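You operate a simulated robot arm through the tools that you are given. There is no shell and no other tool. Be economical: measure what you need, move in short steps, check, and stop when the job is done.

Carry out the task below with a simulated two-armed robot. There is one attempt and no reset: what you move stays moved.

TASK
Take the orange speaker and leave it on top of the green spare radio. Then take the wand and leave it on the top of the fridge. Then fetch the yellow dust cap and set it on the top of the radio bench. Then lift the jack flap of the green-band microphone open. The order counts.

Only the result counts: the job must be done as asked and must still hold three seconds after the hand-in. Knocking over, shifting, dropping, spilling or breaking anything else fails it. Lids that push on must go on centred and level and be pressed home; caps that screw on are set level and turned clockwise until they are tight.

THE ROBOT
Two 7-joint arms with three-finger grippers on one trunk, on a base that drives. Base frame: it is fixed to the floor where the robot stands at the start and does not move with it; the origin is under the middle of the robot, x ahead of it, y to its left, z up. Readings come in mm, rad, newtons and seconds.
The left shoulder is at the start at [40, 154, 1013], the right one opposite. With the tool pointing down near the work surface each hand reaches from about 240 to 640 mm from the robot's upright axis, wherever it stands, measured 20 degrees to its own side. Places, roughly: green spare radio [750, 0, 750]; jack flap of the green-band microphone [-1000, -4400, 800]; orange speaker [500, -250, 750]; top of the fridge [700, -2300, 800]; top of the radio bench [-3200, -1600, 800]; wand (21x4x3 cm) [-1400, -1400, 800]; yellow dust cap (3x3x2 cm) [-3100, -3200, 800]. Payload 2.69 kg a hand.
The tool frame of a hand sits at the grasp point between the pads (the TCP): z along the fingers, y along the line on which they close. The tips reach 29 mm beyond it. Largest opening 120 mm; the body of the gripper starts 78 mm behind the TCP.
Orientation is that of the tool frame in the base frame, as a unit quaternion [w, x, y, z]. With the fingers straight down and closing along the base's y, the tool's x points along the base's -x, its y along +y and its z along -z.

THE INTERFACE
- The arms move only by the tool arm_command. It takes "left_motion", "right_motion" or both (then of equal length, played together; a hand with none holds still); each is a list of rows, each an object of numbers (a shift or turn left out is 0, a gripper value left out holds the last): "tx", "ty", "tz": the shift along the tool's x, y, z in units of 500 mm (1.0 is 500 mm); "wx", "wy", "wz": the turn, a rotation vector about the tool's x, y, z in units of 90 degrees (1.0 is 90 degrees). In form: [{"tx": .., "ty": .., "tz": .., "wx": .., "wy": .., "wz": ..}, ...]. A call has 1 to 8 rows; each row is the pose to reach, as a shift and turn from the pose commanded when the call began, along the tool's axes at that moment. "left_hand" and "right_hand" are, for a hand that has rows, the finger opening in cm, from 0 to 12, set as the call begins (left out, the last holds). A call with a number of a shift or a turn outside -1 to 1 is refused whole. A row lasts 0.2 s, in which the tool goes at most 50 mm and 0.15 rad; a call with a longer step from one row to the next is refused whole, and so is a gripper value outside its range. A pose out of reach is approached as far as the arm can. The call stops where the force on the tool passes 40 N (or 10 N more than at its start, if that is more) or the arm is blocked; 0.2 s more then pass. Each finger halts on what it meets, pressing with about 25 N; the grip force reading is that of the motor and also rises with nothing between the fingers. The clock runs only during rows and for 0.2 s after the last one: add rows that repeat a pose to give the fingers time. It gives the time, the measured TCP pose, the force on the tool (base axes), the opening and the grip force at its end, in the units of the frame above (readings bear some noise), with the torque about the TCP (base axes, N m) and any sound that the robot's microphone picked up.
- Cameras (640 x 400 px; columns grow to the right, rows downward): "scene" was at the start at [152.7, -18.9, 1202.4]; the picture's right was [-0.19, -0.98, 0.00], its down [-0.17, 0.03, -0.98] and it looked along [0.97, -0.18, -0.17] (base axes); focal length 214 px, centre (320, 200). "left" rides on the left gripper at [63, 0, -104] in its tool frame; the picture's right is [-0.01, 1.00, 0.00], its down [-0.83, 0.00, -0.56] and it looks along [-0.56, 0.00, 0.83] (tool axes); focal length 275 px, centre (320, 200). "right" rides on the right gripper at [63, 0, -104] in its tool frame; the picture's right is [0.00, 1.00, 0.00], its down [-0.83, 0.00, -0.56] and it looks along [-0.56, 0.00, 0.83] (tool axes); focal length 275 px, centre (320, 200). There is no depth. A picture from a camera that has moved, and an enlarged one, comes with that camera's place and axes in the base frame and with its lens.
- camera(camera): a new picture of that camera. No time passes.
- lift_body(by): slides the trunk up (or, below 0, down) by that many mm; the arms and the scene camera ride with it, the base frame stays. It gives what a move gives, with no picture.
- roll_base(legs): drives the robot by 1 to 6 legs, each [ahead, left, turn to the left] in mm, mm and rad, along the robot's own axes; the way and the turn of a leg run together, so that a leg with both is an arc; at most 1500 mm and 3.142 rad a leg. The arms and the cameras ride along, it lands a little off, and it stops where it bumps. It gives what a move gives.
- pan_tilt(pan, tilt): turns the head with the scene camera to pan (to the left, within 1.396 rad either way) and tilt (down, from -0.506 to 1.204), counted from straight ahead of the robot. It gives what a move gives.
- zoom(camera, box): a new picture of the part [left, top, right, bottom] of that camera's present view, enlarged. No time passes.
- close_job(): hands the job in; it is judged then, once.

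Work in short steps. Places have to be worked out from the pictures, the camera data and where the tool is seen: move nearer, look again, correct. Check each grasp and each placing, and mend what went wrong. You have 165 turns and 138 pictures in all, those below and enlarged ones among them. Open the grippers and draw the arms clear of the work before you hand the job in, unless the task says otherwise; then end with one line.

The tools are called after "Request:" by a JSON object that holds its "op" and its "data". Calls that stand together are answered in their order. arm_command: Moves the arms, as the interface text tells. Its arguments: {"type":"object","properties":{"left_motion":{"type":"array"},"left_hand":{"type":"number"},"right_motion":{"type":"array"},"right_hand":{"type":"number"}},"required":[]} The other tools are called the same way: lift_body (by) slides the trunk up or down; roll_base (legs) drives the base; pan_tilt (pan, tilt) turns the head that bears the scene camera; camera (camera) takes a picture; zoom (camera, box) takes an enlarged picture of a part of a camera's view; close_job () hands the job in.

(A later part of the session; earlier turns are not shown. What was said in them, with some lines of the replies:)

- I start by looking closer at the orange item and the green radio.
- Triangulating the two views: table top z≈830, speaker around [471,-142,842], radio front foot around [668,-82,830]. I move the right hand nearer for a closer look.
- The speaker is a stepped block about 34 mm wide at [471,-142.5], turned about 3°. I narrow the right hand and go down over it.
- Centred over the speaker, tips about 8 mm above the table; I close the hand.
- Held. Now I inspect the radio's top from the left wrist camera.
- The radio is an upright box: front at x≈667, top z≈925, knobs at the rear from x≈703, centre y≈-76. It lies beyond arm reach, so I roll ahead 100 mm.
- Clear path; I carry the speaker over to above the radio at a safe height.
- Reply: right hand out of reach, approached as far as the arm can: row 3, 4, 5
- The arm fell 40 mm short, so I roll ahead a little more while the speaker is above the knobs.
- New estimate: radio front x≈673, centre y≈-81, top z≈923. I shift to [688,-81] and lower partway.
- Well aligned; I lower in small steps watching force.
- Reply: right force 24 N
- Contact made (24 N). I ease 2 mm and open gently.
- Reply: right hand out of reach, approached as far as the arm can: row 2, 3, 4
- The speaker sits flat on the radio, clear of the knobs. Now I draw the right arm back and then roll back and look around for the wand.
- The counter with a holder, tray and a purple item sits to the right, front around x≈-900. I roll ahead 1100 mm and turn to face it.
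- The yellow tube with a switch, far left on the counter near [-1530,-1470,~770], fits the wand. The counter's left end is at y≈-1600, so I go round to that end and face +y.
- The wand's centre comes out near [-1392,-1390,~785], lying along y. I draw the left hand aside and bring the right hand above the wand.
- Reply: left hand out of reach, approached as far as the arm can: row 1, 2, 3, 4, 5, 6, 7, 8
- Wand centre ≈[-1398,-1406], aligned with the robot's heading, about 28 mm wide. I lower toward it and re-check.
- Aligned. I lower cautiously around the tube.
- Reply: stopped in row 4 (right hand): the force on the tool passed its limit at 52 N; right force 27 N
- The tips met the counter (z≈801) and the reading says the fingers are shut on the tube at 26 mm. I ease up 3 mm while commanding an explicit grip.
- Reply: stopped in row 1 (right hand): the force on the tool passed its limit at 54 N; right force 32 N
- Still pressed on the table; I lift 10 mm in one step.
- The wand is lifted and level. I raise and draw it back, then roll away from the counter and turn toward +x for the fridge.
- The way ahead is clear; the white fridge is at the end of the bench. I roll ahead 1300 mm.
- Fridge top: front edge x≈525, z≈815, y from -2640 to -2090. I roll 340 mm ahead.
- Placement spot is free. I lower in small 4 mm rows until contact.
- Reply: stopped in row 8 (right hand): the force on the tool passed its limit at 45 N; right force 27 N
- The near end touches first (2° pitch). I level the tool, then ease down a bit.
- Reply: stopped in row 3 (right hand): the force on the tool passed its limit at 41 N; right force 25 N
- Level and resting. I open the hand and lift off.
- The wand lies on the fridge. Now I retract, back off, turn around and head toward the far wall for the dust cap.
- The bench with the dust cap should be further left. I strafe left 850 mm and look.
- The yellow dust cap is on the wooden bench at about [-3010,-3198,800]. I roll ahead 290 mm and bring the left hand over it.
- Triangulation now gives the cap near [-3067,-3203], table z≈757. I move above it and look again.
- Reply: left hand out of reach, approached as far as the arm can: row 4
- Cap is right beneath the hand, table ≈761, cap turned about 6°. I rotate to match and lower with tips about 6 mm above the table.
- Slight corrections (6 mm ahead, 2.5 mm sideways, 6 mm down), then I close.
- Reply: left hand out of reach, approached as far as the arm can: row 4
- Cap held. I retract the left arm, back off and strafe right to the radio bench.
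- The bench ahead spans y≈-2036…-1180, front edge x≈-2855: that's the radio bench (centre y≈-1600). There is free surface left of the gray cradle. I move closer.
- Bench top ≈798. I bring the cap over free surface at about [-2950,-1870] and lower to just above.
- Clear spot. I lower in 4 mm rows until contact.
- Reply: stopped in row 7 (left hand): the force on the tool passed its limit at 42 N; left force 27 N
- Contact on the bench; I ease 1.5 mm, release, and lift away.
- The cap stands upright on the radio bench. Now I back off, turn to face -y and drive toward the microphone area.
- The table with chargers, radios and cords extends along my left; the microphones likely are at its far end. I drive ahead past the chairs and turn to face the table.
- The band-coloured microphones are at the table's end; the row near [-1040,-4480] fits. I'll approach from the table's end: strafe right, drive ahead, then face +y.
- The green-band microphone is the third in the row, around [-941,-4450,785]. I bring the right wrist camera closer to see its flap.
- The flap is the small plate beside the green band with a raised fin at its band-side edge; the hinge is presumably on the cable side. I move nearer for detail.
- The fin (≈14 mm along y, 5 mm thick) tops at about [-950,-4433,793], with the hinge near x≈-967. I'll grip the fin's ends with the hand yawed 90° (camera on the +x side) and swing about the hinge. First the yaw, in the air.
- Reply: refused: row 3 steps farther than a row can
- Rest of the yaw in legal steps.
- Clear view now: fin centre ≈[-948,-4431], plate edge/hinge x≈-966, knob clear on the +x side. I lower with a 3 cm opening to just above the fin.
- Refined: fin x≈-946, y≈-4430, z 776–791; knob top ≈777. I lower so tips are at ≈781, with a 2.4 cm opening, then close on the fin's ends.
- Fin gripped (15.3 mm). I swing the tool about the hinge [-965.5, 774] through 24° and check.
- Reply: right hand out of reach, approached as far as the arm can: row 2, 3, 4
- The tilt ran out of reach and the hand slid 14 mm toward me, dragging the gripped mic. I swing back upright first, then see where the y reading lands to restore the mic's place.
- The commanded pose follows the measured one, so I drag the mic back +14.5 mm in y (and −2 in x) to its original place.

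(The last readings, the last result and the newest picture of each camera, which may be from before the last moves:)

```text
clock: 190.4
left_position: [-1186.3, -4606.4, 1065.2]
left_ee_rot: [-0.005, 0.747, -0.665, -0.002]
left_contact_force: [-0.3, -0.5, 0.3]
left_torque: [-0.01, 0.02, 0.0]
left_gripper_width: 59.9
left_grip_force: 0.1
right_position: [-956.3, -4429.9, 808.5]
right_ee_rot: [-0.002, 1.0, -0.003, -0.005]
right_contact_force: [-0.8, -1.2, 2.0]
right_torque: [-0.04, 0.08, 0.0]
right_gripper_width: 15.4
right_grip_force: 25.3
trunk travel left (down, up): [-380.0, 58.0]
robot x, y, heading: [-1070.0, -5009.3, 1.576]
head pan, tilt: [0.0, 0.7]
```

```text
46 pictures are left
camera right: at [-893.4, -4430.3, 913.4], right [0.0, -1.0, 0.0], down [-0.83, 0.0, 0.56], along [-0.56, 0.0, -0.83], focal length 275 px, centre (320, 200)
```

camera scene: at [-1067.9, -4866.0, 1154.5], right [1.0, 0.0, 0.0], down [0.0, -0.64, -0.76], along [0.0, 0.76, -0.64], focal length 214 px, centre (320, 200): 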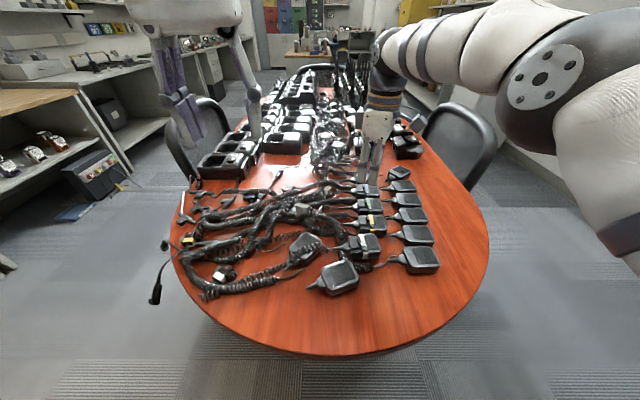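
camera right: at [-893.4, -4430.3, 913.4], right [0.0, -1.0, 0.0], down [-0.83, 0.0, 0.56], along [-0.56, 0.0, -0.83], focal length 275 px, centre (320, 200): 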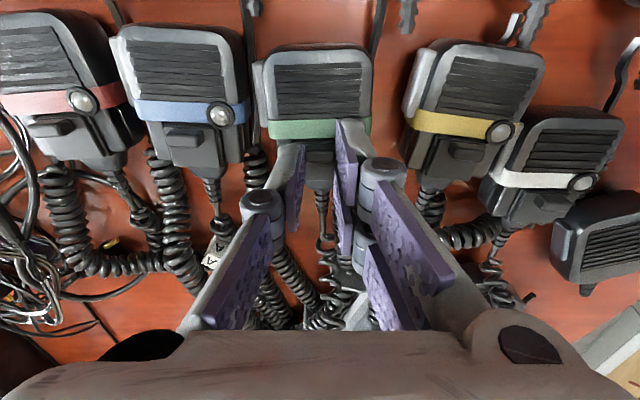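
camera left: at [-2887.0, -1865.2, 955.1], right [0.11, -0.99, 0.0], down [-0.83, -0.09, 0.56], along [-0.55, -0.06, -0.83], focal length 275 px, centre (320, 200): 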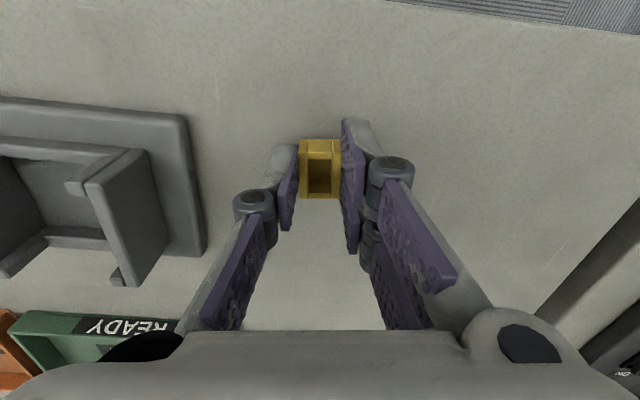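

Mic is back in line and the neighbours are untouched. I release, raise the hand, pull the left hand back, and move the robot closer and to the left for more reach.

Request:
{"op": "arm_command", "data": {"right_motion": [{}, {}], "right_hand": 2.8}}

Request:
{"op": "arm_command", "data": {"right_motion": [{"tz": -0.05}, {"tz": -0.12}, {"tz": -0.18}, {"tz": -0.22}], "right_hand": 2.8, "left_motion": [{"tx": 0.06}, {"tx": 0.12, "ty": 0.04}, {"tx": 0.18, "ty": 0.08}, {"tx": 0.24, "ty": 0.12}]}}

Request:
{"op": "roll_base", "data": {"legs": [[0, 80, 0], [55, 0, 0]]}}

Request:
{"op": "camera", "data": {"camera": "right"}}

Request:
{"op": "camera", "data": {"camera": "scene"}}

```text
clock: 191.0
left_position: [-1186.4, -4606.3, 1066.2]
left_ee_rot: [-0.005, 0.747, -0.665, -0.002]
left_contact_force: [0.8, 0.2, -0.3]
left_torque: [0.01, 0.0, 0.01]
left_gripper_width: 60.1
left_grip_force: 0.0
right_position: [-956.9, -4431.1, 811.1]
right_ee_rot: [0.0, 1.0, -0.003, -0.004]
right_contact_force: [-0.5, -0.3, 0.1]
right_torque: [0.02, 0.02, -0.03]
right_gripper_width: 27.8
right_grip_force: 0.0
trunk travel left (down, up): [-380.0, 58.0]
robot x, y, heading: [-1072.3, -5011.4, 1.576]
head pan, tilt: [0.0, 0.7]
```

```text
clock: 192.0
left_position: [-1231.6, -4736.6, 1065.9]
left_ee_rot: [-0.005, 0.747, -0.664, -0.003]
left_contact_force: [0.3, -1.4, -0.5]
left_torque: [0.0, 0.02, 0.01]
left_gripper_width: 60.0
left_grip_force: 0.0
right_position: [-955.9, -4433.8, 922.8]
right_ee_rot: [-0.002, 1.0, -0.003, -0.004]
right_contact_force: [0.3, 0.3, -0.1]
right_torque: [0.0, 0.01, 0.04]
right_gripper_width: 28.1
right_grip_force: 0.0
trunk travel left (down, up): [-380.0, 58.0]
robot x, y, heading: [-1067.5, -5007.5, 1.57]
head pan, tilt: [0.0, 0.7]
```

```text
clock: 193.8
left_position: [-1306.9, -4680.4, 1064.8]
left_ee_rot: [-0.004, 0.746, -0.666, -0.002]
left_contact_force: [-0.3, 0.4, -0.2]
left_torque: [-0.03, -0.04, -0.02]
left_gripper_width: 60.2
left_grip_force: 0.0
right_position: [-1028.5, -4380.1, 922.4]
right_ee_rot: [0.0, 1.0, -0.006, -0.005]
right_contact_force: [-0.5, 0.2, 0.0]
right_torque: [-0.04, 0.01, 0.04]
right_gripper_width: 27.9
right_grip_force: 0.0
trunk travel left (down, up): [-380.0, 58.0]
robot x, y, heading: [-1147.0, -4956.7, 1.574]
head pan, tilt: [0.0, 0.7]
```

```text
45 pictures are left
camera right: at [-966.6, -4380.3, 1026.3], right [-0.01, -1.0, 0.0], down [-0.83, 0.0, 0.56], along [-0.56, 0.0, -0.83], focal length 275 px, centre (320, 200)
```

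right: 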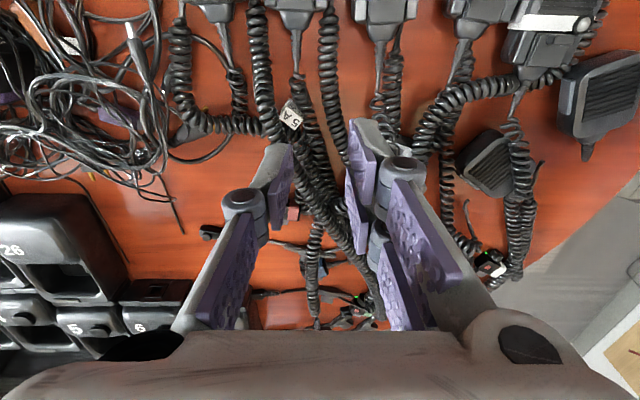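

```text
44 pictures are left
camera scene: at [-1145.3, -4812.7, 1154.3], right [1.0, 0.0, 0.0], down [0.0, -0.64, -0.76], along [0.0, 0.76, -0.64], focal length 214 px, centre (320, 200)
```

scene: 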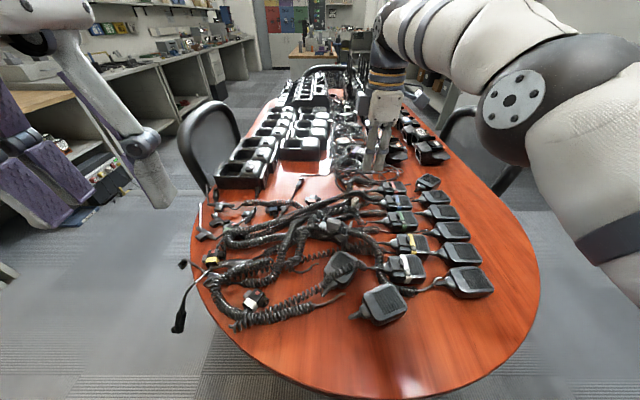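

No bump. I bring the right hand back above the green mic and look.

Request:
{"op": "arm_command", "data": {"right_motion": [{"tx": 0.07, "ty": 0.05, "tz": 0.0}, {"tx": 0.14, "ty": 0.1, "tz": 0.03}, {"tx": 0.147, "ty": 0.104, "tz": 0.1}, {"tx": 0.147, "ty": 0.104, "tz": 0.15}, {"tx": 0.147, "ty": 0.104, "tz": 0.15}], "right_hand": 2.8}}

Request:
{"op": "zoom", "data": {"camera": "right", "box": [240, 70, 400, 190]}}

Request:
{"op": "zoom", "data": {"camera": "scene", "box": [360, 170, 480, 270]}}

```text
clock: 195.0
left_position: [-1308.0, -4683.2, 1066.8]
left_ee_rot: [-0.006, 0.746, -0.666, -0.003]
left_contact_force: [-0.2, -0.4, 0.0]
left_torque: [-0.05, 0.02, 0.05]
left_gripper_width: 59.8
left_grip_force: 0.1
right_position: [-956.6, -4434.3, 846.7]
right_ee_rot: [-0.001, 1.0, -0.005, -0.004]
right_contact_force: [0.0, -0.2, 0.0]
right_torque: [-0.01, 0.03, 0.03]
right_gripper_width: 28.1
right_grip_force: 0.1
trunk travel left (down, up): [-380.0, 58.0]
robot x, y, heading: [-1148.0, -4960.8, 1.571]
head pan, tilt: [0.0, 0.7]
```

```text
3.33 times, centred on (320, 130) of right
camera zoom: at [-893.9, -4434.2, 950.5], right [-0.01, -1.0, 0.0], down [-0.83, 0.0, 0.56], along [-0.56, 0.0, -0.83], focal length 918 px, centre (320, 433)
```

zoom: 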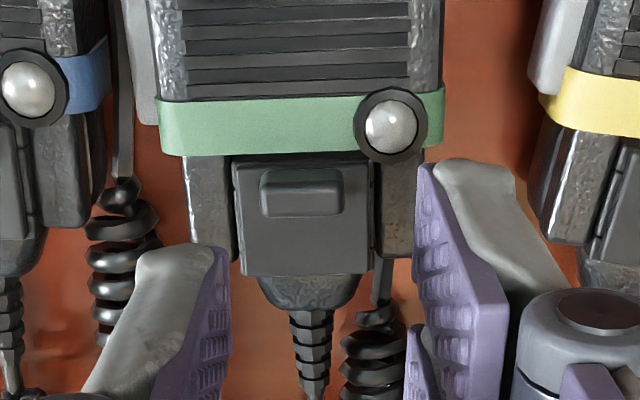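

```text
4.00 times, centred on (420, 220) of scene
camera zoom: at [-1145.3, -4813.8, 1154.5], right [1.0, 0.0, 0.0], down [0.0, -0.64, -0.76], along [0.0, 0.76, -0.64], focal length 858 px, centre (-80, 120)
```

zoom: 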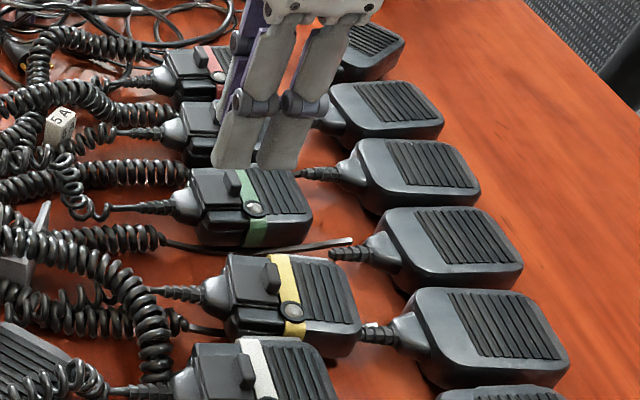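

Fin now at ≈[-950,-4430.6] (mic is ~5 mm off in x). I re-grip the fin and nudge the mic back +5 mm in x.

Request:
{"op": "arm_command", "data": {"right_motion": [{"ty": -0.0074, "tz": 0.03}, {"ty": -0.0074, "tz": 0.06}, {"ty": -0.0074, "tz": 0.074}, {"ty": -0.0074, "tz": 0.074}], "right_hand": 2.6}}

Request:
{"op": "arm_command", "data": {"right_motion": [{}, {}, {"tx": 0.005}, {"tx": 0.01}, {"tx": 0.01}], "right_hand": 0.8}}

Request:
{"op": "zoom", "data": {"camera": "scene", "box": [360, 170, 480, 270]}}

```text
clock: 196.0
left_position: [-1307.3, -4682.2, 1066.0]
left_ee_rot: [-0.005, 0.746, -0.666, -0.002]
left_contact_force: [0.0, 0.5, 0.0]
left_torque: [-0.01, 0.01, -0.01]
left_gripper_width: 60.0
left_grip_force: 0.1
right_position: [-957.6, -4428.4, 810.5]
right_ee_rot: [-0.001, 1.0, -0.005, -0.004]
right_contact_force: [-0.9, -0.4, 0.3]
right_torque: [-0.01, 0.02, 0.03]
right_gripper_width: 26.1
right_grip_force: 0.1
trunk travel left (down, up): [-380.0, 58.0]
robot x, y, heading: [-1146.0, -4960.8, 1.57]
head pan, tilt: [0.0, 0.7]
```

```text
clock: 197.2
left_position: [-1308.3, -4682.2, 1066.0]
left_ee_rot: [-0.005, 0.746, -0.665, -0.003]
left_contact_force: [0.0, -0.3, 0.2]
left_torque: [-0.02, 0.01, 0.01]
left_gripper_width: 60.0
left_grip_force: 0.0
right_position: [-951.8, -4429.9, 809.0]
right_ee_rot: [-0.002, 1.0, -0.004, -0.004]
right_contact_force: [-1.3, -1.0, 1.2]
right_torque: [0.02, 0.07, 0.05]
right_gripper_width: 15.5
right_grip_force: 26.0
trunk travel left (down, up): [-380.0, 58.0]
robot x, y, heading: [-1143.9, -4956.3, 1.571]
head pan, tilt: [0.0, 0.7]
```

```text
4.00 times, centred on (420, 220) of scene
camera zoom: at [-1145.4, -4813.9, 1154.5], right [1.0, 0.0, 0.0], down [0.0, -0.64, -0.77], along [0.0, 0.77, -0.64], focal length 858 px, centre (-80, 120)
```

zoom: 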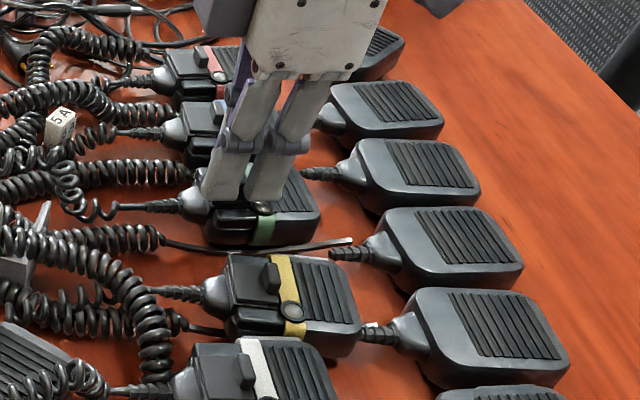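

Mic returned. Now the hinge swing again through 24°.

Request:
{"op": "arm_command", "data": {"right_motion": [{"tx": -0.0103, "tz": -0.0026, "wy": 0.0889}, {"tx": -0.0208, "tz": -0.0038, "wy": 0.1778}, {"tx": -0.0314, "tz": -0.0035, "wy": 0.2667}, {"tx": -0.0314, "tz": -0.0035, "wy": 0.2667}], "right_hand": 0.8}}

Request:
{"op": "zoom", "data": {"camera": "scene", "box": [360, 170, 480, 270]}}

```text
clock: 198.2
left_position: [-1308.1, -4682.9, 1065.9]
left_ee_rot: [-0.004, 0.746, -0.666, -0.003]
left_contact_force: [-0.7, 0.6, 0.3]
left_torque: [0.02, -0.03, -0.01]
left_gripper_width: 60.1
left_grip_force: 0.0
right_position: [-967.5, -4430.2, 814.9]
right_ee_rot: [0.0, 0.979, -0.006, 0.204]
right_contact_force: [0.7, 0.1, 6.8]
right_torque: [0.14, 0.01, -0.01]
right_gripper_width: 15.2
right_grip_force: 25.0
trunk travel left (down, up): [-380.0, 58.0]
robot x, y, heading: [-1146.7, -4959.4, 1.579]
head pan, tilt: [0.0, 0.7]
```

```text
4.00 times, centred on (420, 220) of scene
camera zoom: at [-1145.2, -4814.2, 1154.6], right [1.0, 0.0, 0.0], down [0.0, -0.64, -0.77], along [0.0, 0.77, -0.64], focal length 858 px, centre (-80, 120)
```

zoom: 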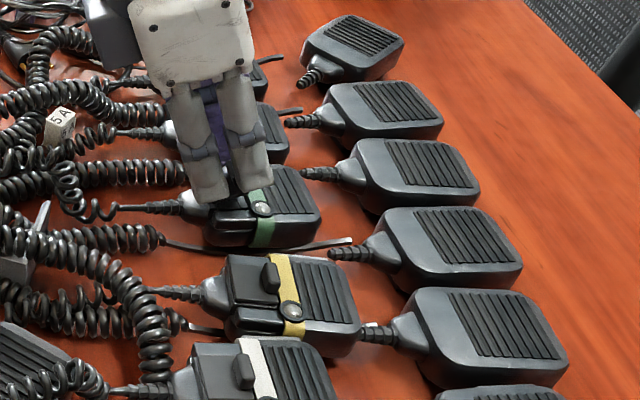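

Request:
{"op": "zoom", "data": {"camera": "scene", "box": [385, 205, 445, 240]}}

Request:
{"op": "zoom", "data": {"camera": "right", "box": [240, 80, 400, 220]}}

```text
10.67 times, centred on (415, 222) of scene
camera zoom: at [-1145.2, -4814.2, 1154.6], right [1.0, 0.0, 0.0], down [0.0, -0.64, -0.77], along [0.0, 0.77, -0.64], focal length 2288 px, centre (-693, -40)
```

zoom: 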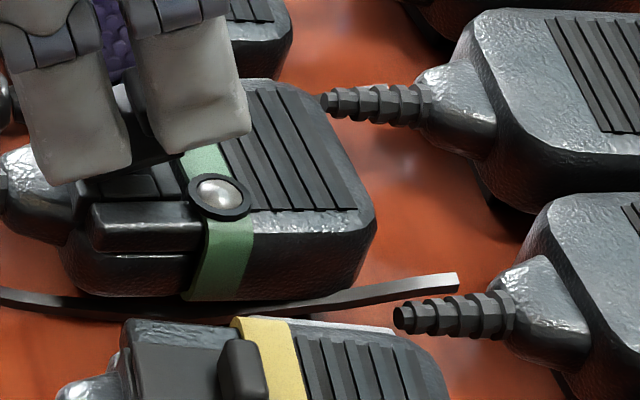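

```text
2.86 times, centred on (320, 150) of right
camera zoom: at [-952.6, -4430.4, 934.5], right [-0.01, -1.0, 0.0], down [-0.98, 0.01, 0.18], along [-0.18, 0.0, -0.98], focal length 786 px, centre (320, 343)
```

zoom: 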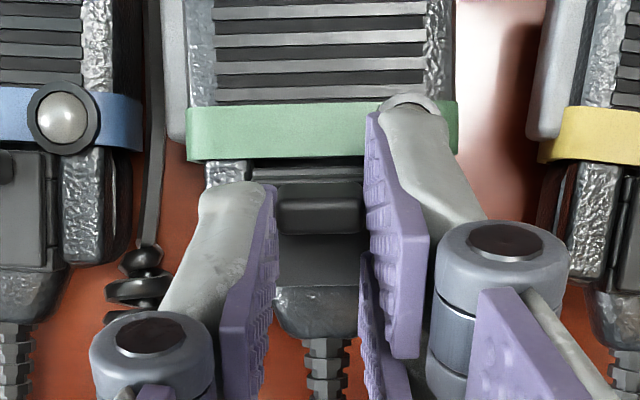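

The flap is opening on the cable-side hinge (recess visible below it). I continue the swing by another 24°.

Request:
{"op": "arm_command", "data": {"right_motion": [{"tx": -0.0103, "tz": -0.0042, "wy": 0.0889}, {"tx": -0.0211, "tz": -0.0069, "wy": 0.1778}, {"tx": -0.0322, "tz": -0.0081, "wy": 0.2667}, {"tx": -0.0322, "tz": -0.0081, "wy": 0.2667}], "right_hand": 0.8}}

Request:
{"op": "zoom", "data": {"camera": "scene", "box": [375, 190, 445, 240]}}

Request:
{"op": "zoom", "data": {"camera": "right", "box": [240, 80, 400, 220]}}

```text
clock: 199.2
left_position: [-1307.3, -4683.5, 1065.7]
left_ee_rot: [-0.004, 0.746, -0.665, -0.003]
left_contact_force: [0.0, 0.4, 0.3]
left_torque: [0.0, -0.05, -0.02]
left_gripper_width: 59.9
left_grip_force: 0.0
right_position: [-983.2, -4429.2, 810.6]
right_ee_rot: [0.001, 0.915, -0.006, 0.404]
right_contact_force: [-1.9, 0.0, 9.7]
right_torque: [0.19, -0.06, 0.0]
right_gripper_width: 15.1
right_grip_force: 25.3
trunk travel left (down, up): [-380.0, 58.0]
robot x, y, heading: [-1144.0, -4956.4, 1.573]
head pan, tilt: [0.0, 0.7]
```

```text
8.00 times, centred on (410, 215) of scene
camera zoom: at [-1145.5, -4814.5, 1154.7], right [1.0, 0.0, 0.0], down [0.0, -0.64, -0.77], along [0.0, 0.77, -0.64], focal length 1716 px, centre (-400, 80)
```

zoom: 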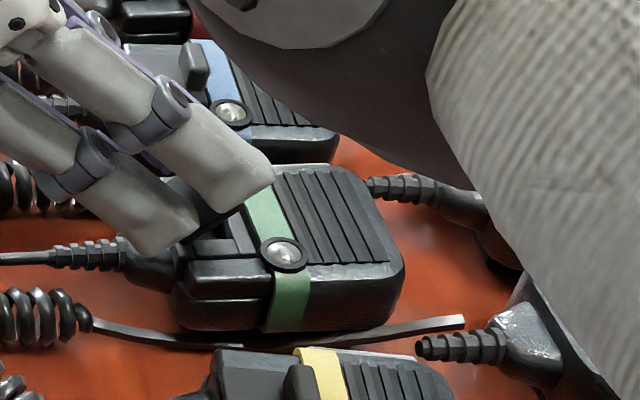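

```text
2.86 times, centred on (320, 150) of right
camera zoom: at [-1019.2, -4429.2, 927.6], right [-0.01, -1.0, 0.0], down [-0.97, 0.01, -0.24], along [0.24, 0.0, -0.97], focal length 786 px, centre (320, 343)
```

zoom: 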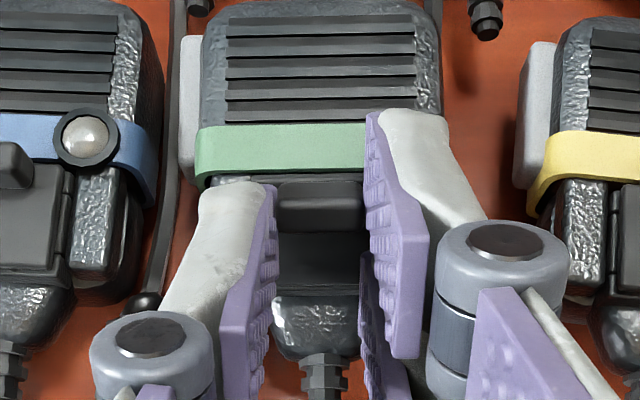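

Request:
{"op": "camera", "data": {"camera": "scene"}}

Request:
{"op": "camera", "data": {"camera": "left"}}

```text
35 pictures are left
camera scene: at [-1145.5, -4814.5, 1154.7], right [1.0, 0.0, 0.0], down [0.0, -0.64, -0.77], along [0.0, 0.77, -0.64], focal length 214 px, centre (320, 200)
```

scene: 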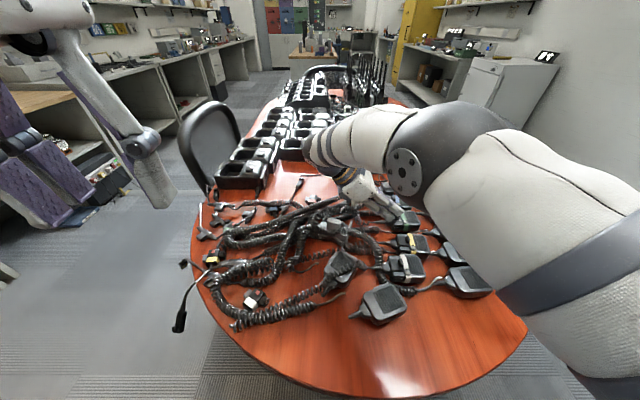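

```text
34 pictures are left
camera left: at [-1301.2, -4749.0, 1168.3], right [-0.99, -0.11, 0.0], down [-0.09, 0.82, 0.57], along [-0.06, 0.56, -0.82], focal length 275 px, centre (320, 200)
```

left: 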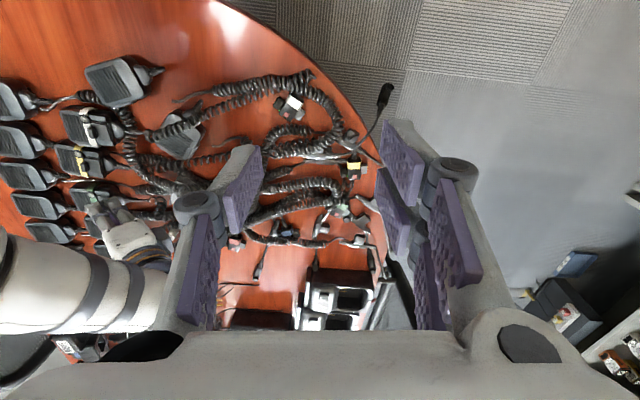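

Clear. I continue with another 24° of swing.

Request:
{"op": "arm_command", "data": {"right_motion": [{"tx": -0.0078, "tz": -0.0056, "wy": 0.0889}, {"tx": -0.0169, "tz": -0.0091, "wy": 0.1778}, {"tx": -0.0271, "tz": -0.0105, "wy": 0.2667}, {"tx": -0.0271, "tz": -0.0105, "wy": 0.2667}], "right_hand": 0.8}}

Request:
{"op": "zoom", "data": {"camera": "scene", "box": [365, 180, 445, 240]}}

Request:
{"op": "camera", "data": {"camera": "right"}}

```text
clock: 200.2
left_position: [-1306.9, -4683.0, 1066.5]
left_ee_rot: [-0.006, 0.746, -0.666, -0.003]
left_contact_force: [-0.6, 0.2, 0.2]
left_torque: [0.0, -0.02, 0.02]
left_gripper_width: 60.0
left_grip_force: 0.0
right_position: [-981.0, -4440.8, 808.1]
right_ee_rot: [0.003, 0.812, -0.004, 0.584]
right_contact_force: [0.5, -0.3, 0.1]
right_torque: [-0.02, 0.01, -0.04]
right_gripper_width: 15.2
right_grip_force: 25.3
right hand out of reach, approached as far as the arm can: row 2, 3, 4
trunk travel left (down, up): [-380.0, 58.0]
robot x, y, heading: [-1146.9, -4958.1, 1.574]
head pan, tilt: [0.0, 0.7]
```

```text
6.67 times, centred on (405, 210) of scene
camera zoom: at [-1145.1, -4813.8, 1154.5], right [1.0, 0.0, 0.0], down [0.0, -0.64, -0.77], along [0.0, 0.77, -0.64], focal length 1430 px, centre (-247, 133)
```

zoom: 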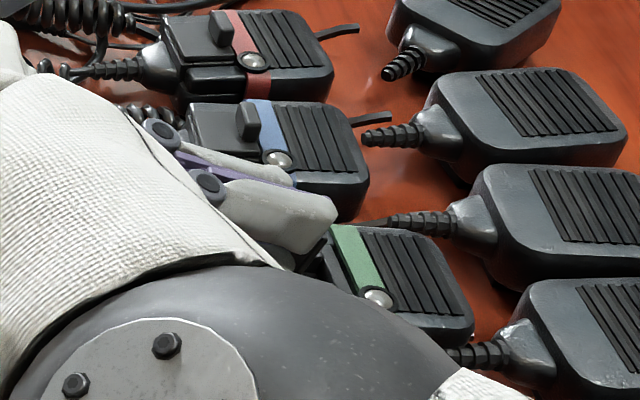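

```text
32 pictures are left
camera right: at [-1060.3, -4439.9, 900.9], right [-0.01, -1.0, 0.0], down [-0.79, 0.01, -0.61], along [0.61, -0.01, -0.79], focal length 275 px, centre (320, 200)
```

right: 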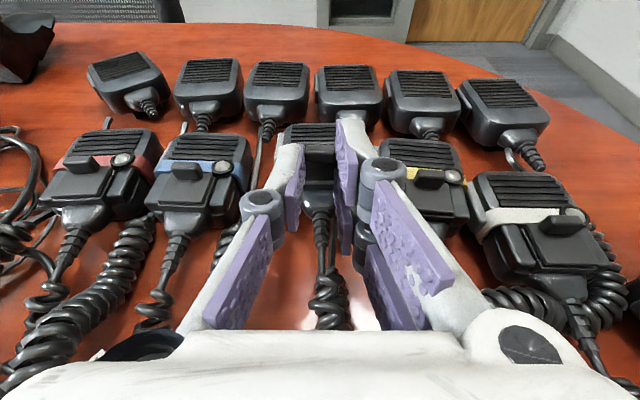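

Request:
{"op": "zoom", "data": {"camera": "right", "box": [250, 100, 410, 220]}}

Request:
{"op": "camera", "data": {"camera": "left"}}

```text
3.33 times, centred on (330, 160) of right
camera zoom: at [-1060.3, -4439.9, 900.9], right [-0.01, -1.0, 0.0], down [-0.79, 0.01, -0.61], along [0.61, -0.01, -0.79], focal length 918 px, centre (287, 333)
```

zoom: 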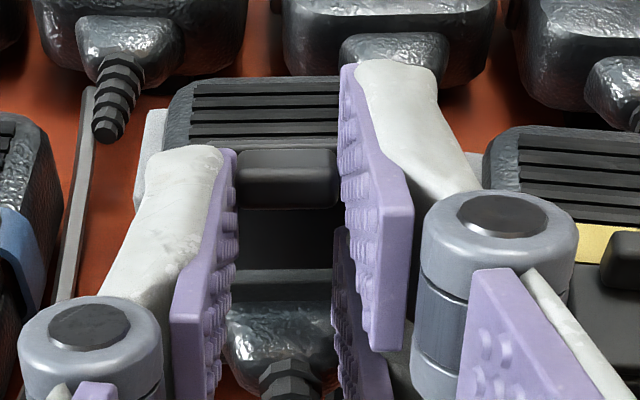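

```text
30 pictures are left
camera left: at [-1300.8, -4748.2, 1168.1], right [-0.99, -0.11, 0.0], down [-0.09, 0.82, 0.56], along [-0.06, 0.56, -0.83], focal length 275 px, centre (320, 200)
```

left: 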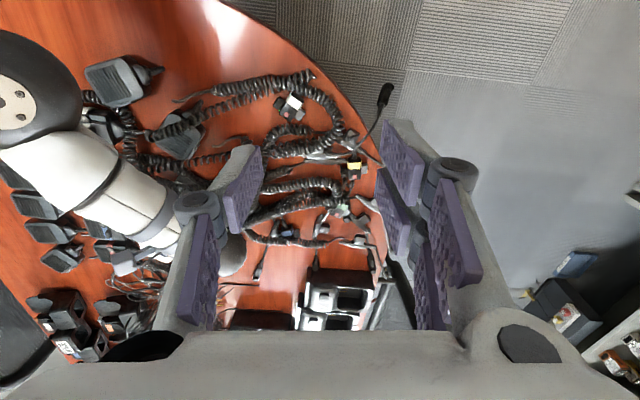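

The flap is rotated with the tool (~70°), but the mic was drawn ~11 mm toward me again. I roll the base ahead 11 mm to carry it back into line.

Request:
{"op": "roll_base", "data": {"legs": [[11, 0, 0]]}}

Request:
{"op": "camera", "data": {"camera": "right"}}

```text
clock: 201.0
left_position: [-1305.8, -4672.2, 1066.0]
left_ee_rot: [-0.005, 0.746, -0.666, -0.002]
left_contact_force: [0.0, 0.0, 0.2]
left_torque: [-0.03, 0.01, 0.01]
left_gripper_width: 59.9
left_grip_force: 0.1
right_position: [-981.1, -4429.7, 808.5]
right_ee_rot: [0.003, 0.812, -0.005, 0.584]
right_contact_force: [-0.7, -0.4, -0.2]
right_torque: [-0.04, 0.03, -0.07]
right_gripper_width: 15.1
right_grip_force: 25.2
trunk travel left (down, up): [-380.0, 58.0]
robot x, y, heading: [-1146.5, -4947.9, 1.569]
head pan, tilt: [0.0, 0.7]
```

```text
29 pictures are left
camera right: at [-1060.5, -4428.3, 901.1], right [-0.01, -1.0, 0.0], down [-0.79, 0.0, -0.61], along [0.61, -0.01, -0.79], focal length 275 px, centre (320, 200)
```

right: 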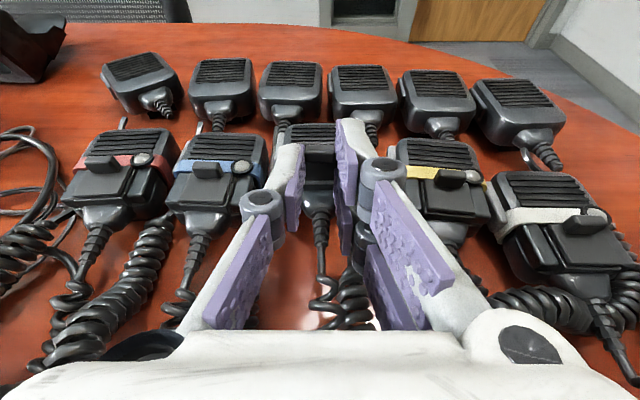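

The green mic sits ~12 mm too far in +x and possibly lifted. I shift the base 12 mm left, then lower the trunk gently and watch force.

Request:
{"op": "roll_base", "data": {"legs": [[0, 12, 0]]}}

Request:
{"op": "lift_body", "data": {"by": -6}}

Request:
{"op": "camera", "data": {"camera": "right"}}

```text
clock: 201.8
left_position: [-1320.4, -4671.8, 1065.4]
left_ee_rot: [-0.005, 0.746, -0.666, -0.004]
left_contact_force: [-1.0, -0.4, 0.2]
left_torque: [0.02, -0.05, 0.0]
left_gripper_width: 60.1
left_grip_force: 0.0
right_position: [-992.8, -4430.2, 807.9]
right_ee_rot: [0.003, 0.812, -0.005, 0.584]
right_contact_force: [0.3, -1.0, -0.6]
right_torque: [0.02, 0.03, 0.02]
right_gripper_width: 15.0
right_grip_force: 24.9
trunk travel left (down, up): [-380.0, 58.0]
robot x, y, heading: [-1155.1, -4947.5, 1.574]
head pan, tilt: [0.0, 0.7]
```

```text
clock: 202.3
left_position: [-1320.2, -4672.5, 1059.1]
left_ee_rot: [-0.004, 0.746, -0.666, -0.003]
left_contact_force: [-0.2, 0.2, 0.3]
left_torque: [0.02, -0.02, -0.03]
left_gripper_width: 59.9
left_grip_force: 0.0
right_position: [-991.7, -4430.3, 802.6]
right_ee_rot: [0.002, 0.811, -0.005, 0.585]
right_contact_force: [-0.3, -0.2, 5.4]
right_torque: [0.01, -0.08, 0.01]
right_gripper_width: 15.1
right_grip_force: 24.8
trunk travel left (down, up): [-374.0, 64.0]
robot x, y, heading: [-1156.8, -4949.8, 1.566]
head pan, tilt: [0.0, 0.7]
```

```text
28 pictures are left
camera right: at [-1072.5, -4428.9, 895.7], right [-0.01, -1.0, 0.0], down [-0.79, 0.01, -0.61], along [0.61, -0.01, -0.79], focal length 275 px, centre (320, 200)
```

right: 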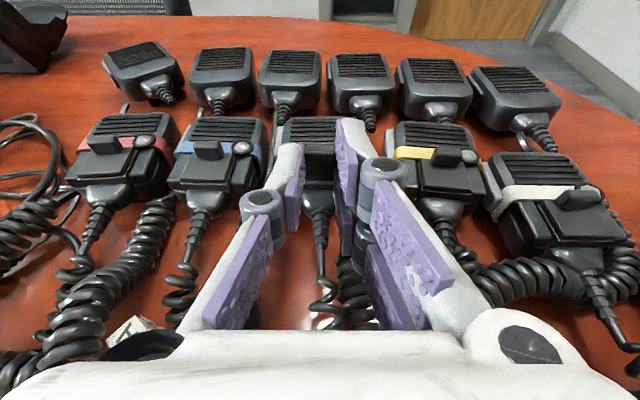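

Mic is aligned with its neighbours and resting (5 N). I open the fingers slightly and see whether the flap stays.

Request:
{"op": "arm_command", "data": {"right_motion": [{}, {}], "right_hand": 2.4}}

Request:
{"op": "zoom", "data": {"camera": "right", "box": [230, 90, 410, 220]}}

```text
clock: 202.9
left_position: [-1319.3, -4672.8, 1058.9]
left_ee_rot: [-0.004, 0.745, -0.667, -0.003]
left_contact_force: [0.3, -0.6, 0.8]
left_torque: [0.04, -0.01, -0.01]
left_gripper_width: 60.2
left_grip_force: 0.1
right_position: [-992.5, -4430.6, 801.4]
right_ee_rot: [0.003, 0.812, -0.005, 0.584]
right_contact_force: [-0.3, -0.4, 0.2]
right_torque: [0.03, 0.02, -0.01]
right_gripper_width: 24.3
right_grip_force: 0.1
trunk travel left (down, up): [-374.0, 64.0]
robot x, y, heading: [-1155.6, -4947.4, 1.575]
head pan, tilt: [0.0, 0.7]
```

```text
3.08 times, centred on (320, 155) of right
camera zoom: at [-1072.2, -4428.6, 895.0], right [-0.01, -1.0, 0.0], down [-0.79, 0.01, -0.61], along [0.61, -0.01, -0.79], focal length 847 px, centre (320, 338)
```

zoom: 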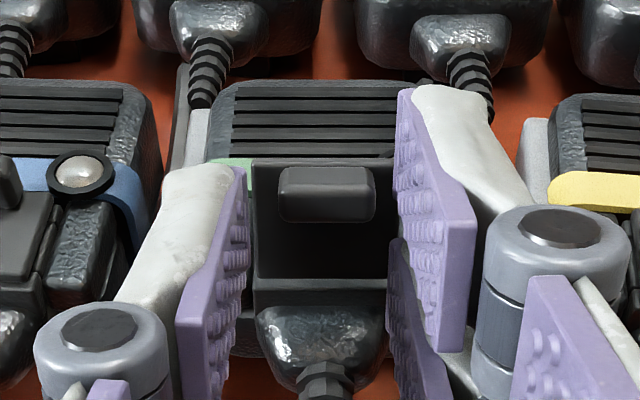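

The flap stays up at about 70°. To make it surely open I'll withdraw, come back upright on its band side and push it a bit further. First withdraw along the fingers and untilt.

Request:
{"op": "arm_command", "data": {"right_motion": [{"tz": -0.05}, {"tz": -0.1}, {"tz": -0.14}], "right_hand": 3}}

Request:
{"op": "arm_command", "data": {"right_motion": [{"tx": 0.05, "tz": 0.0, "wy": -0.09}, {"tx": 0.1, "tz": 0.0, "wy": -0.18}, {"tx": 0.15, "tz": 0.01, "wy": -0.27}, {"tx": 0.19, "tz": 0.02, "wy": -0.36}, {"tx": 0.21, "tz": 0.03, "wy": -0.45}, {"tx": 0.23, "tz": 0.04, "wy": -0.54}, {"tx": 0.24, "tz": 0.04, "wy": -0.63}, {"tx": 0.24, "tz": 0.04, "wy": -0.72}], "right_hand": 3}}

Request:
{"op": "camera", "data": {"camera": "right"}}

Request:
{"op": "zoom", "data": {"camera": "scene", "box": [365, 180, 485, 270]}}

```text
clock: 203.7
left_position: [-1319.2, -4671.4, 1059.7]
left_ee_rot: [-0.004, 0.746, -0.666, -0.003]
left_contact_force: [0.6, 0.6, -0.2]
left_torque: [-0.01, 0.03, -0.01]
left_gripper_width: 59.7
left_grip_force: 0.0
right_position: [-992.1, -4430.9, 802.0]
right_ee_rot: [0.002, 0.812, -0.004, 0.584]
right_contact_force: [0.3, 0.2, 0.9]
right_torque: [-0.02, -0.01, 0.02]
right_gripper_width: 30.3
right_grip_force: 0.1
right hand out of reach, approached as far as the arm can: row 1, 2, 3
trunk travel left (down, up): [-374.0, 64.0]
robot x, y, heading: [-1155.3, -4945.5, 1.573]
head pan, tilt: [0.0, 0.7]
```

```text
clock: 205.5
left_position: [-1318.6, -4671.2, 1059.8]
left_ee_rot: [-0.004, 0.746, -0.666, -0.003]
left_contact_force: [0.5, -0.7, 0.0]
left_torque: [0.02, -0.01, -0.02]
left_gripper_width: 59.9
left_grip_force: 0.1
right_position: [-938.4, -4430.3, 908.1]
right_ee_rot: [-0.001, 0.998, -0.005, 0.057]
right_contact_force: [1.0, 0.5, 0.1]
right_torque: [-0.03, 0.0, 0.01]
right_gripper_width: 30.3
right_grip_force: 0.0
trunk travel left (down, up): [-374.0, 64.0]
robot x, y, heading: [-1161.5, -4950.7, 1.575]
head pan, tilt: [0.0, 0.7]
```

```text
26 pictures are left
camera right: at [-888.7, -4430.2, 1018.7], right [-0.01, -1.0, 0.0], down [-0.89, 0.0, 0.46], along [-0.46, 0.0, -0.89], focal length 275 px, centre (320, 200)
```

right: 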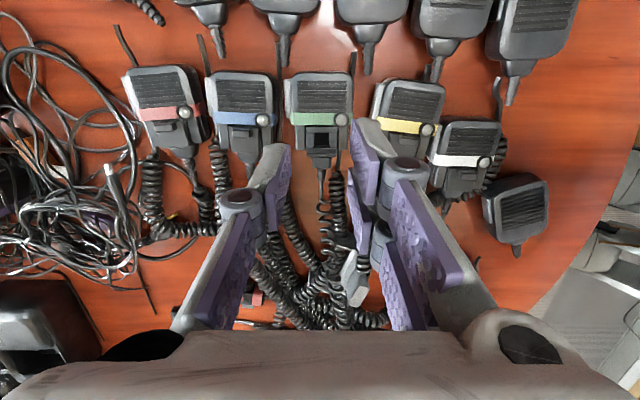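

```text
4.44 times, centred on (425, 225) of scene
camera zoom: at [-1157.0, -4799.0, 1147.2], right [1.0, 0.0, 0.0], down [0.0, -0.64, -0.76], along [0.0, 0.76, -0.64], focal length 953 px, centre (-147, 89)
```

zoom: 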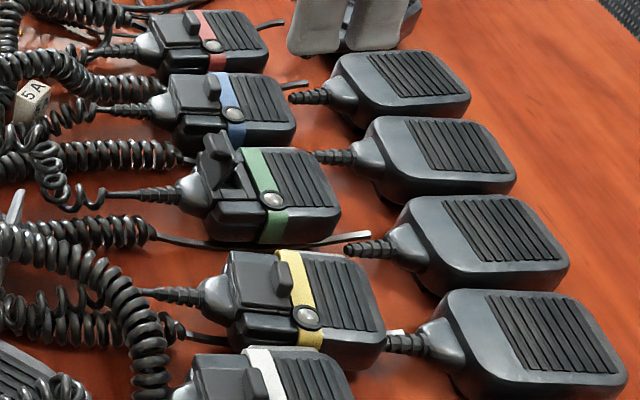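

The flap is standing open and the neighbours are in place. Closer look at its angle.

Request:
{"op": "zoom", "data": {"camera": "scene", "box": [395, 198, 445, 238]}}

Request:
{"op": "zoom", "data": {"camera": "right", "box": [270, 60, 370, 180]}}

```text
10.00 times, centred on (420, 218) of scene
camera zoom: at [-1157.0, -4799.0, 1147.2], right [1.0, 0.0, 0.0], down [0.0, -0.64, -0.76], along [0.0, 0.76, -0.64], focal length 2145 px, centre (-680, 20)
```

zoom: 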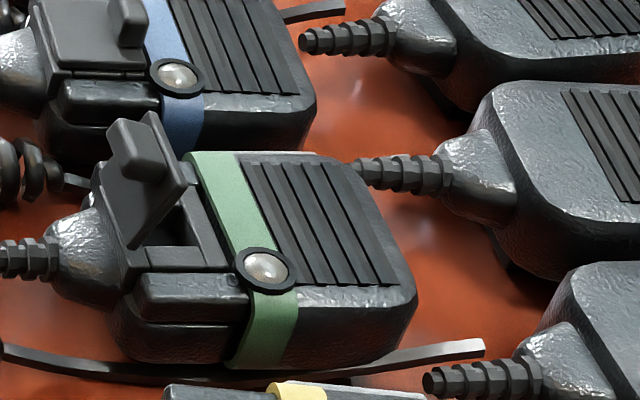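

```text
3.33 times, centred on (320, 120) of right
camera zoom: at [-888.7, -4430.2, 1018.7], right [-0.01, -1.0, 0.0], down [-0.89, 0.0, 0.46], along [-0.46, 0.0, -0.89], focal length 918 px, centre (320, 467)
```

zoom: 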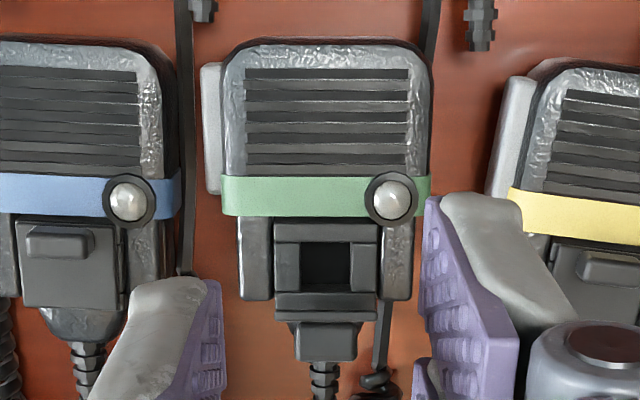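

The flap stands at ~67°. I close the fingers, place them upright on the band side, tips above the mic top, ready to push it past vertical.

Request:
{"op": "arm_command", "data": {"right_motion": [{"tx": 0.03, "tz": 0.03, "wy": -0.072}, {"tx": 0.03, "tz": 0.08, "wy": -0.072}, {"tx": 0.026, "tz": 0.14, "wy": -0.072}, {"tx": 0.025, "tz": 0.175, "wy": -0.072}, {"tx": 0.025, "tz": 0.175, "wy": -0.072}], "right_hand": 0}}

Request:
{"op": "zoom", "data": {"camera": "scene", "box": [385, 180, 465, 240]}}

```text
clock: 206.7
left_position: [-1319.2, -4671.8, 1060.7]
left_ee_rot: [-0.004, 0.746, -0.666, -0.003]
left_contact_force: [0.2, -0.7, -0.6]
left_torque: [0.01, -0.01, 0.01]
left_gripper_width: 60.3
left_grip_force: 0.0
right_position: [-915.3, -4429.4, 822.5]
right_ee_rot: [-0.001, 1.0, -0.005, 0.002]
right_contact_force: [-0.3, -0.4, 0.5]
right_torque: [0.02, -0.03, 0.01]
right_gripper_width: 0.0
right_grip_force: 24.8
trunk travel left (down, up): [-374.0, 64.0]
robot x, y, heading: [-1156.7, -4946.7, 1.576]
head pan, tilt: [0.0, 0.7]
```

```text
6.67 times, centred on (425, 210) of scene
camera zoom: at [-1157.4, -4799.1, 1147.2], right [1.0, 0.0, 0.0], down [0.0, -0.64, -0.76], along [0.0, 0.76, -0.64], focal length 1430 px, centre (-380, 133)
```

zoom: 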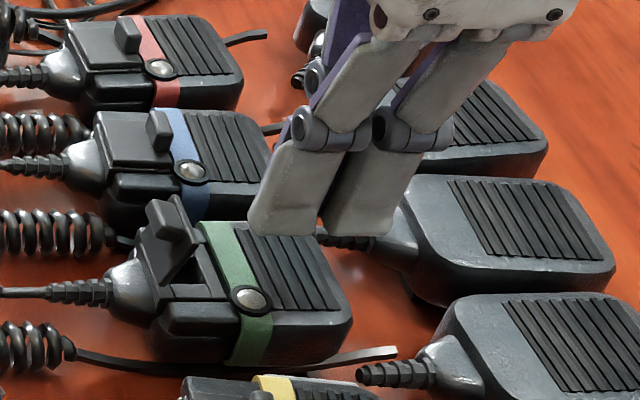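

I lower 6 mm and slide −24 mm in x.

Request:
{"op": "arm_command", "data": {"right_motion": [{"tz": 0.012}, {"tx": -0.016, "tz": 0.012}, {"tx": -0.032, "tz": 0.012}, {"tx": -0.048, "tz": 0.012}], "right_hand": 0}}

Request:
{"op": "zoom", "data": {"camera": "scene", "box": [385, 180, 465, 240]}}

```text
clock: 207.7
left_position: [-1320.3, -4672.0, 1059.4]
left_ee_rot: [-0.004, 0.745, -0.667, -0.002]
left_contact_force: [0.0, 0.0, 0.2]
left_torque: [-0.01, -0.01, 0.03]
left_gripper_width: 59.8
left_grip_force: 0.1
right_position: [-941.1, -4430.5, 818.7]
right_ee_rot: [0.0, 1.0, -0.004, 0.001]
right_contact_force: [0.5, 0.2, 0.9]
right_torque: [-0.02, 0.01, -0.02]
right_gripper_width: 0.1
right_grip_force: 24.8
trunk travel left (down, up): [-374.0, 64.0]
robot x, y, heading: [-1160.6, -4946.2, 1.57]
head pan, tilt: [0.0, 0.7]
```

```text
6.67 times, centred on (425, 210) of scene
camera zoom: at [-1157.5, -4799.0, 1147.2], right [1.0, 0.0, 0.0], down [0.0, -0.64, -0.76], along [0.0, 0.76, -0.64], focal length 1430 px, centre (-380, 133)
```

zoom: 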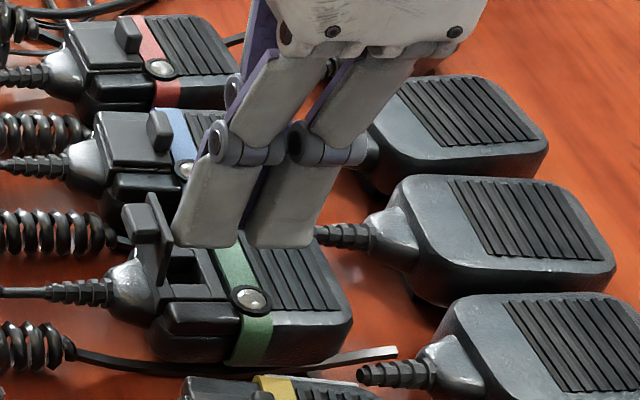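

The flap is now nearly vertical and the mic didn't move. A further 5 mm.

Request:
{"op": "arm_command", "data": {"right_motion": [{"tx": -0.005}, {"tx": -0.01}], "right_hand": 0}}

Request:
{"op": "zoom", "data": {"camera": "scene", "box": [385, 180, 465, 240]}}

```text
clock: 208.3
left_position: [-1319.3, -4672.3, 1059.4]
left_ee_rot: [-0.004, 0.745, -0.667, -0.003]
left_contact_force: [-0.6, 0.0, -0.7]
left_torque: [0.02, -0.02, -0.02]
left_gripper_width: 60.2
left_grip_force: 0.1
right_position: [-944.3, -4429.7, 817.2]
right_ee_rot: [-0.001, 1.0, -0.004, 0.002]
right_contact_force: [1.1, 0.3, -0.4]
right_torque: [0.0, 0.01, 0.0]
right_gripper_width: 0.0
right_grip_force: 25.4
trunk travel left (down, up): [-374.0, 64.0]
robot x, y, heading: [-1154.0, -4944.7, 1.57]
head pan, tilt: [0.0, 0.7]
```

```text
6.67 times, centred on (425, 210) of scene
camera zoom: at [-1157.4, -4799.0, 1147.2], right [1.0, 0.0, 0.0], down [0.0, -0.64, -0.76], along [0.0, 0.76, -0.64], focal length 1430 px, centre (-380, 133)
```

zoom: 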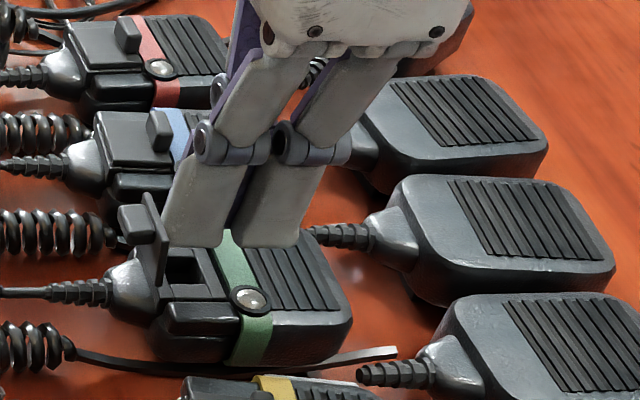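

The flap is just past vertical. I back the fingers off, raise and draw the arm clear.

Request:
{"op": "arm_command", "data": {"right_motion": [{"tx": 0.03}, {"tx": 0.06, "tz": -0.04}, {"tx": 0.06, "tz": -0.12}, {"tx": 0.06, "tz": -0.2}, {"tx": 0.06, "tz": -0.26}], "right_hand": 0}}

Request:
{"op": "zoom", "data": {"camera": "scene", "box": [385, 180, 465, 240]}}

```text
clock: 209.5
left_position: [-1319.0, -4671.7, 1059.7]
left_ee_rot: [-0.004, 0.746, -0.666, -0.003]
left_contact_force: [0.0, 0.0, 0.0]
left_torque: [0.0, -0.01, 0.05]
left_gripper_width: 60.2
left_grip_force: 0.0
right_position: [-918.1, -4428.5, 946.5]
right_ee_rot: [0.0, 1.0, -0.005, 0.001]
right_contact_force: [0.3, 0.8, 0.5]
right_torque: [0.0, -0.02, -0.02]
right_gripper_width: 0.2
right_grip_force: 24.9
trunk travel left (down, up): [-374.0, 64.0]
robot x, y, heading: [-1159.4, -4948.5, 1.573]
head pan, tilt: [0.0, 0.7]
```

```text
6.67 times, centred on (425, 210) of scene
camera zoom: at [-1157.5, -4799.2, 1147.2], right [1.0, 0.0, 0.0], down [0.0, -0.64, -0.77], along [0.0, 0.77, -0.64], focal length 1430 px, centre (-380, 133)
```

zoom: 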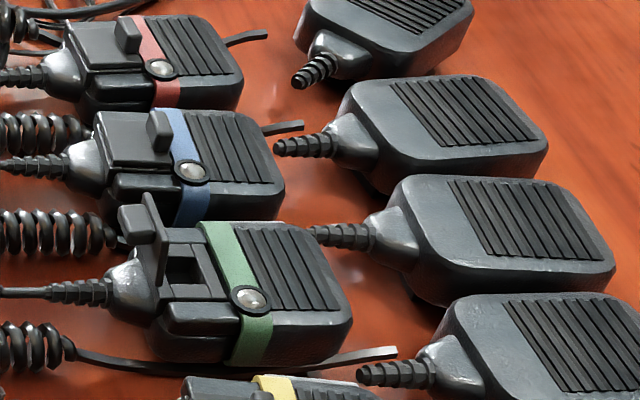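

The flap stays open, neighbours untouched. I pull the arm back over the table end, open the grippers and roll clear.

Request:
{"op": "arm_command", "data": {"right_motion": [{"tz": -0.08}, {"tz": -0.14, "ty": 0.06}, {"tz": -0.2, "ty": 0.13}, {"tz": -0.24, "ty": 0.21}, {"tz": -0.24, "ty": 0.3}, {"tz": -0.24, "ty": 0.39}], "right_hand": 8}}

Request:
{"op": "roll_base", "data": {"legs": [[-120, 0, 0]]}}

Request:
{"op": "camera", "data": {"camera": "scene"}}

Request:
{"op": "zoom", "data": {"camera": "scene", "box": [370, 150, 450, 210]}}

```text
clock: 210.9
left_position: [-1319.4, -4672.0, 1060.4]
left_ee_rot: [-0.004, 0.745, -0.667, -0.003]
left_contact_force: [-0.3, -0.3, 0.4]
left_torque: [0.01, -0.01, 0.01]
left_gripper_width: 60.2
left_grip_force: 0.1
right_position: [-915.2, -4628.6, 1065.5]
right_ee_rot: [-0.002, 1.0, -0.005, 0.003]
right_contact_force: [0.4, 0.0, -0.7]
right_torque: [0.01, 0.01, 0.02]
right_gripper_width: 80.3
right_grip_force: 0.1
trunk travel left (down, up): [-374.0, 64.0]
robot x, y, heading: [-1158.9, -4947.2, 1.571]
head pan, tilt: [0.0, 0.7]
```

```text
clock: 212.1
left_position: [-1319.7, -4792.3, 1059.9]
left_ee_rot: [-0.005, 0.746, -0.666, -0.003]
left_contact_force: [0.1, -0.6, 0.3]
left_torque: [0.06, -0.01, 0.0]
left_gripper_width: 59.8
left_grip_force: 0.2
right_position: [-915.6, -4748.2, 1065.4]
right_ee_rot: [-0.001, 1.0, -0.006, 0.002]
right_contact_force: [0.1, 0.3, 1.0]
right_torque: [0.04, 0.02, 0.03]
right_gripper_width: 80.1
right_grip_force: 0.1
trunk travel left (down, up): [-374.0, 64.0]
robot x, y, heading: [-1155.5, -5065.5, 1.571]
head pan, tilt: [0.0, 0.7]
```

```text
18 pictures are left
camera scene: at [-1157.2, -4919.0, 1147.3], right [1.0, 0.0, 0.0], down [0.0, -0.64, -0.77], along [0.0, 0.77, -0.64], focal length 214 px, centre (320, 200)
```

scene: 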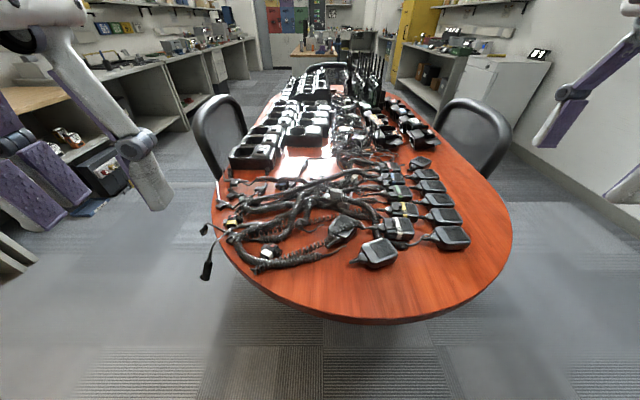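

```text
6.67 times, centred on (410, 180) of scene
camera zoom: at [-1157.2, -4919.0, 1147.3], right [1.0, 0.0, 0.0], down [0.0, -0.64, -0.77], along [0.0, 0.77, -0.64], focal length 1430 px, centre (-280, 333)
```

zoom: 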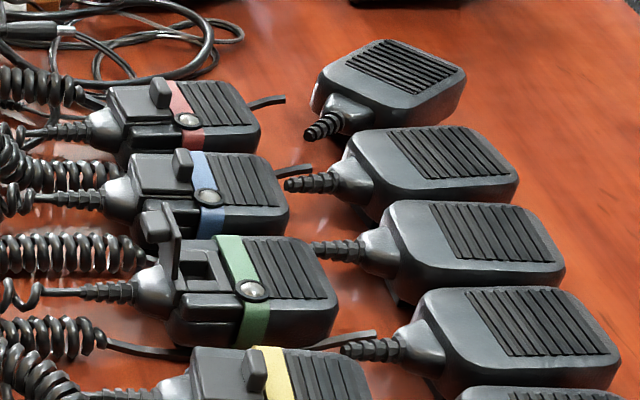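

The flap is still standing open, and both hands are open and clear of the table. I hand the job in.

Request:
{"op": "close_job", "data": {}}

```text
The job is handed in.
```

All four steps were done in the order given and handed in: the speaker is on the green radio, the wand on the fridge, the yellow dust cap on the radio bench, and the green-band microphone's jack flap stands open just past vertical. While I opened the flap, the microphone was dragged about 11–15 mm twice; I put it back to within a few millimetres, and the pictures show its neighbours unmoved.
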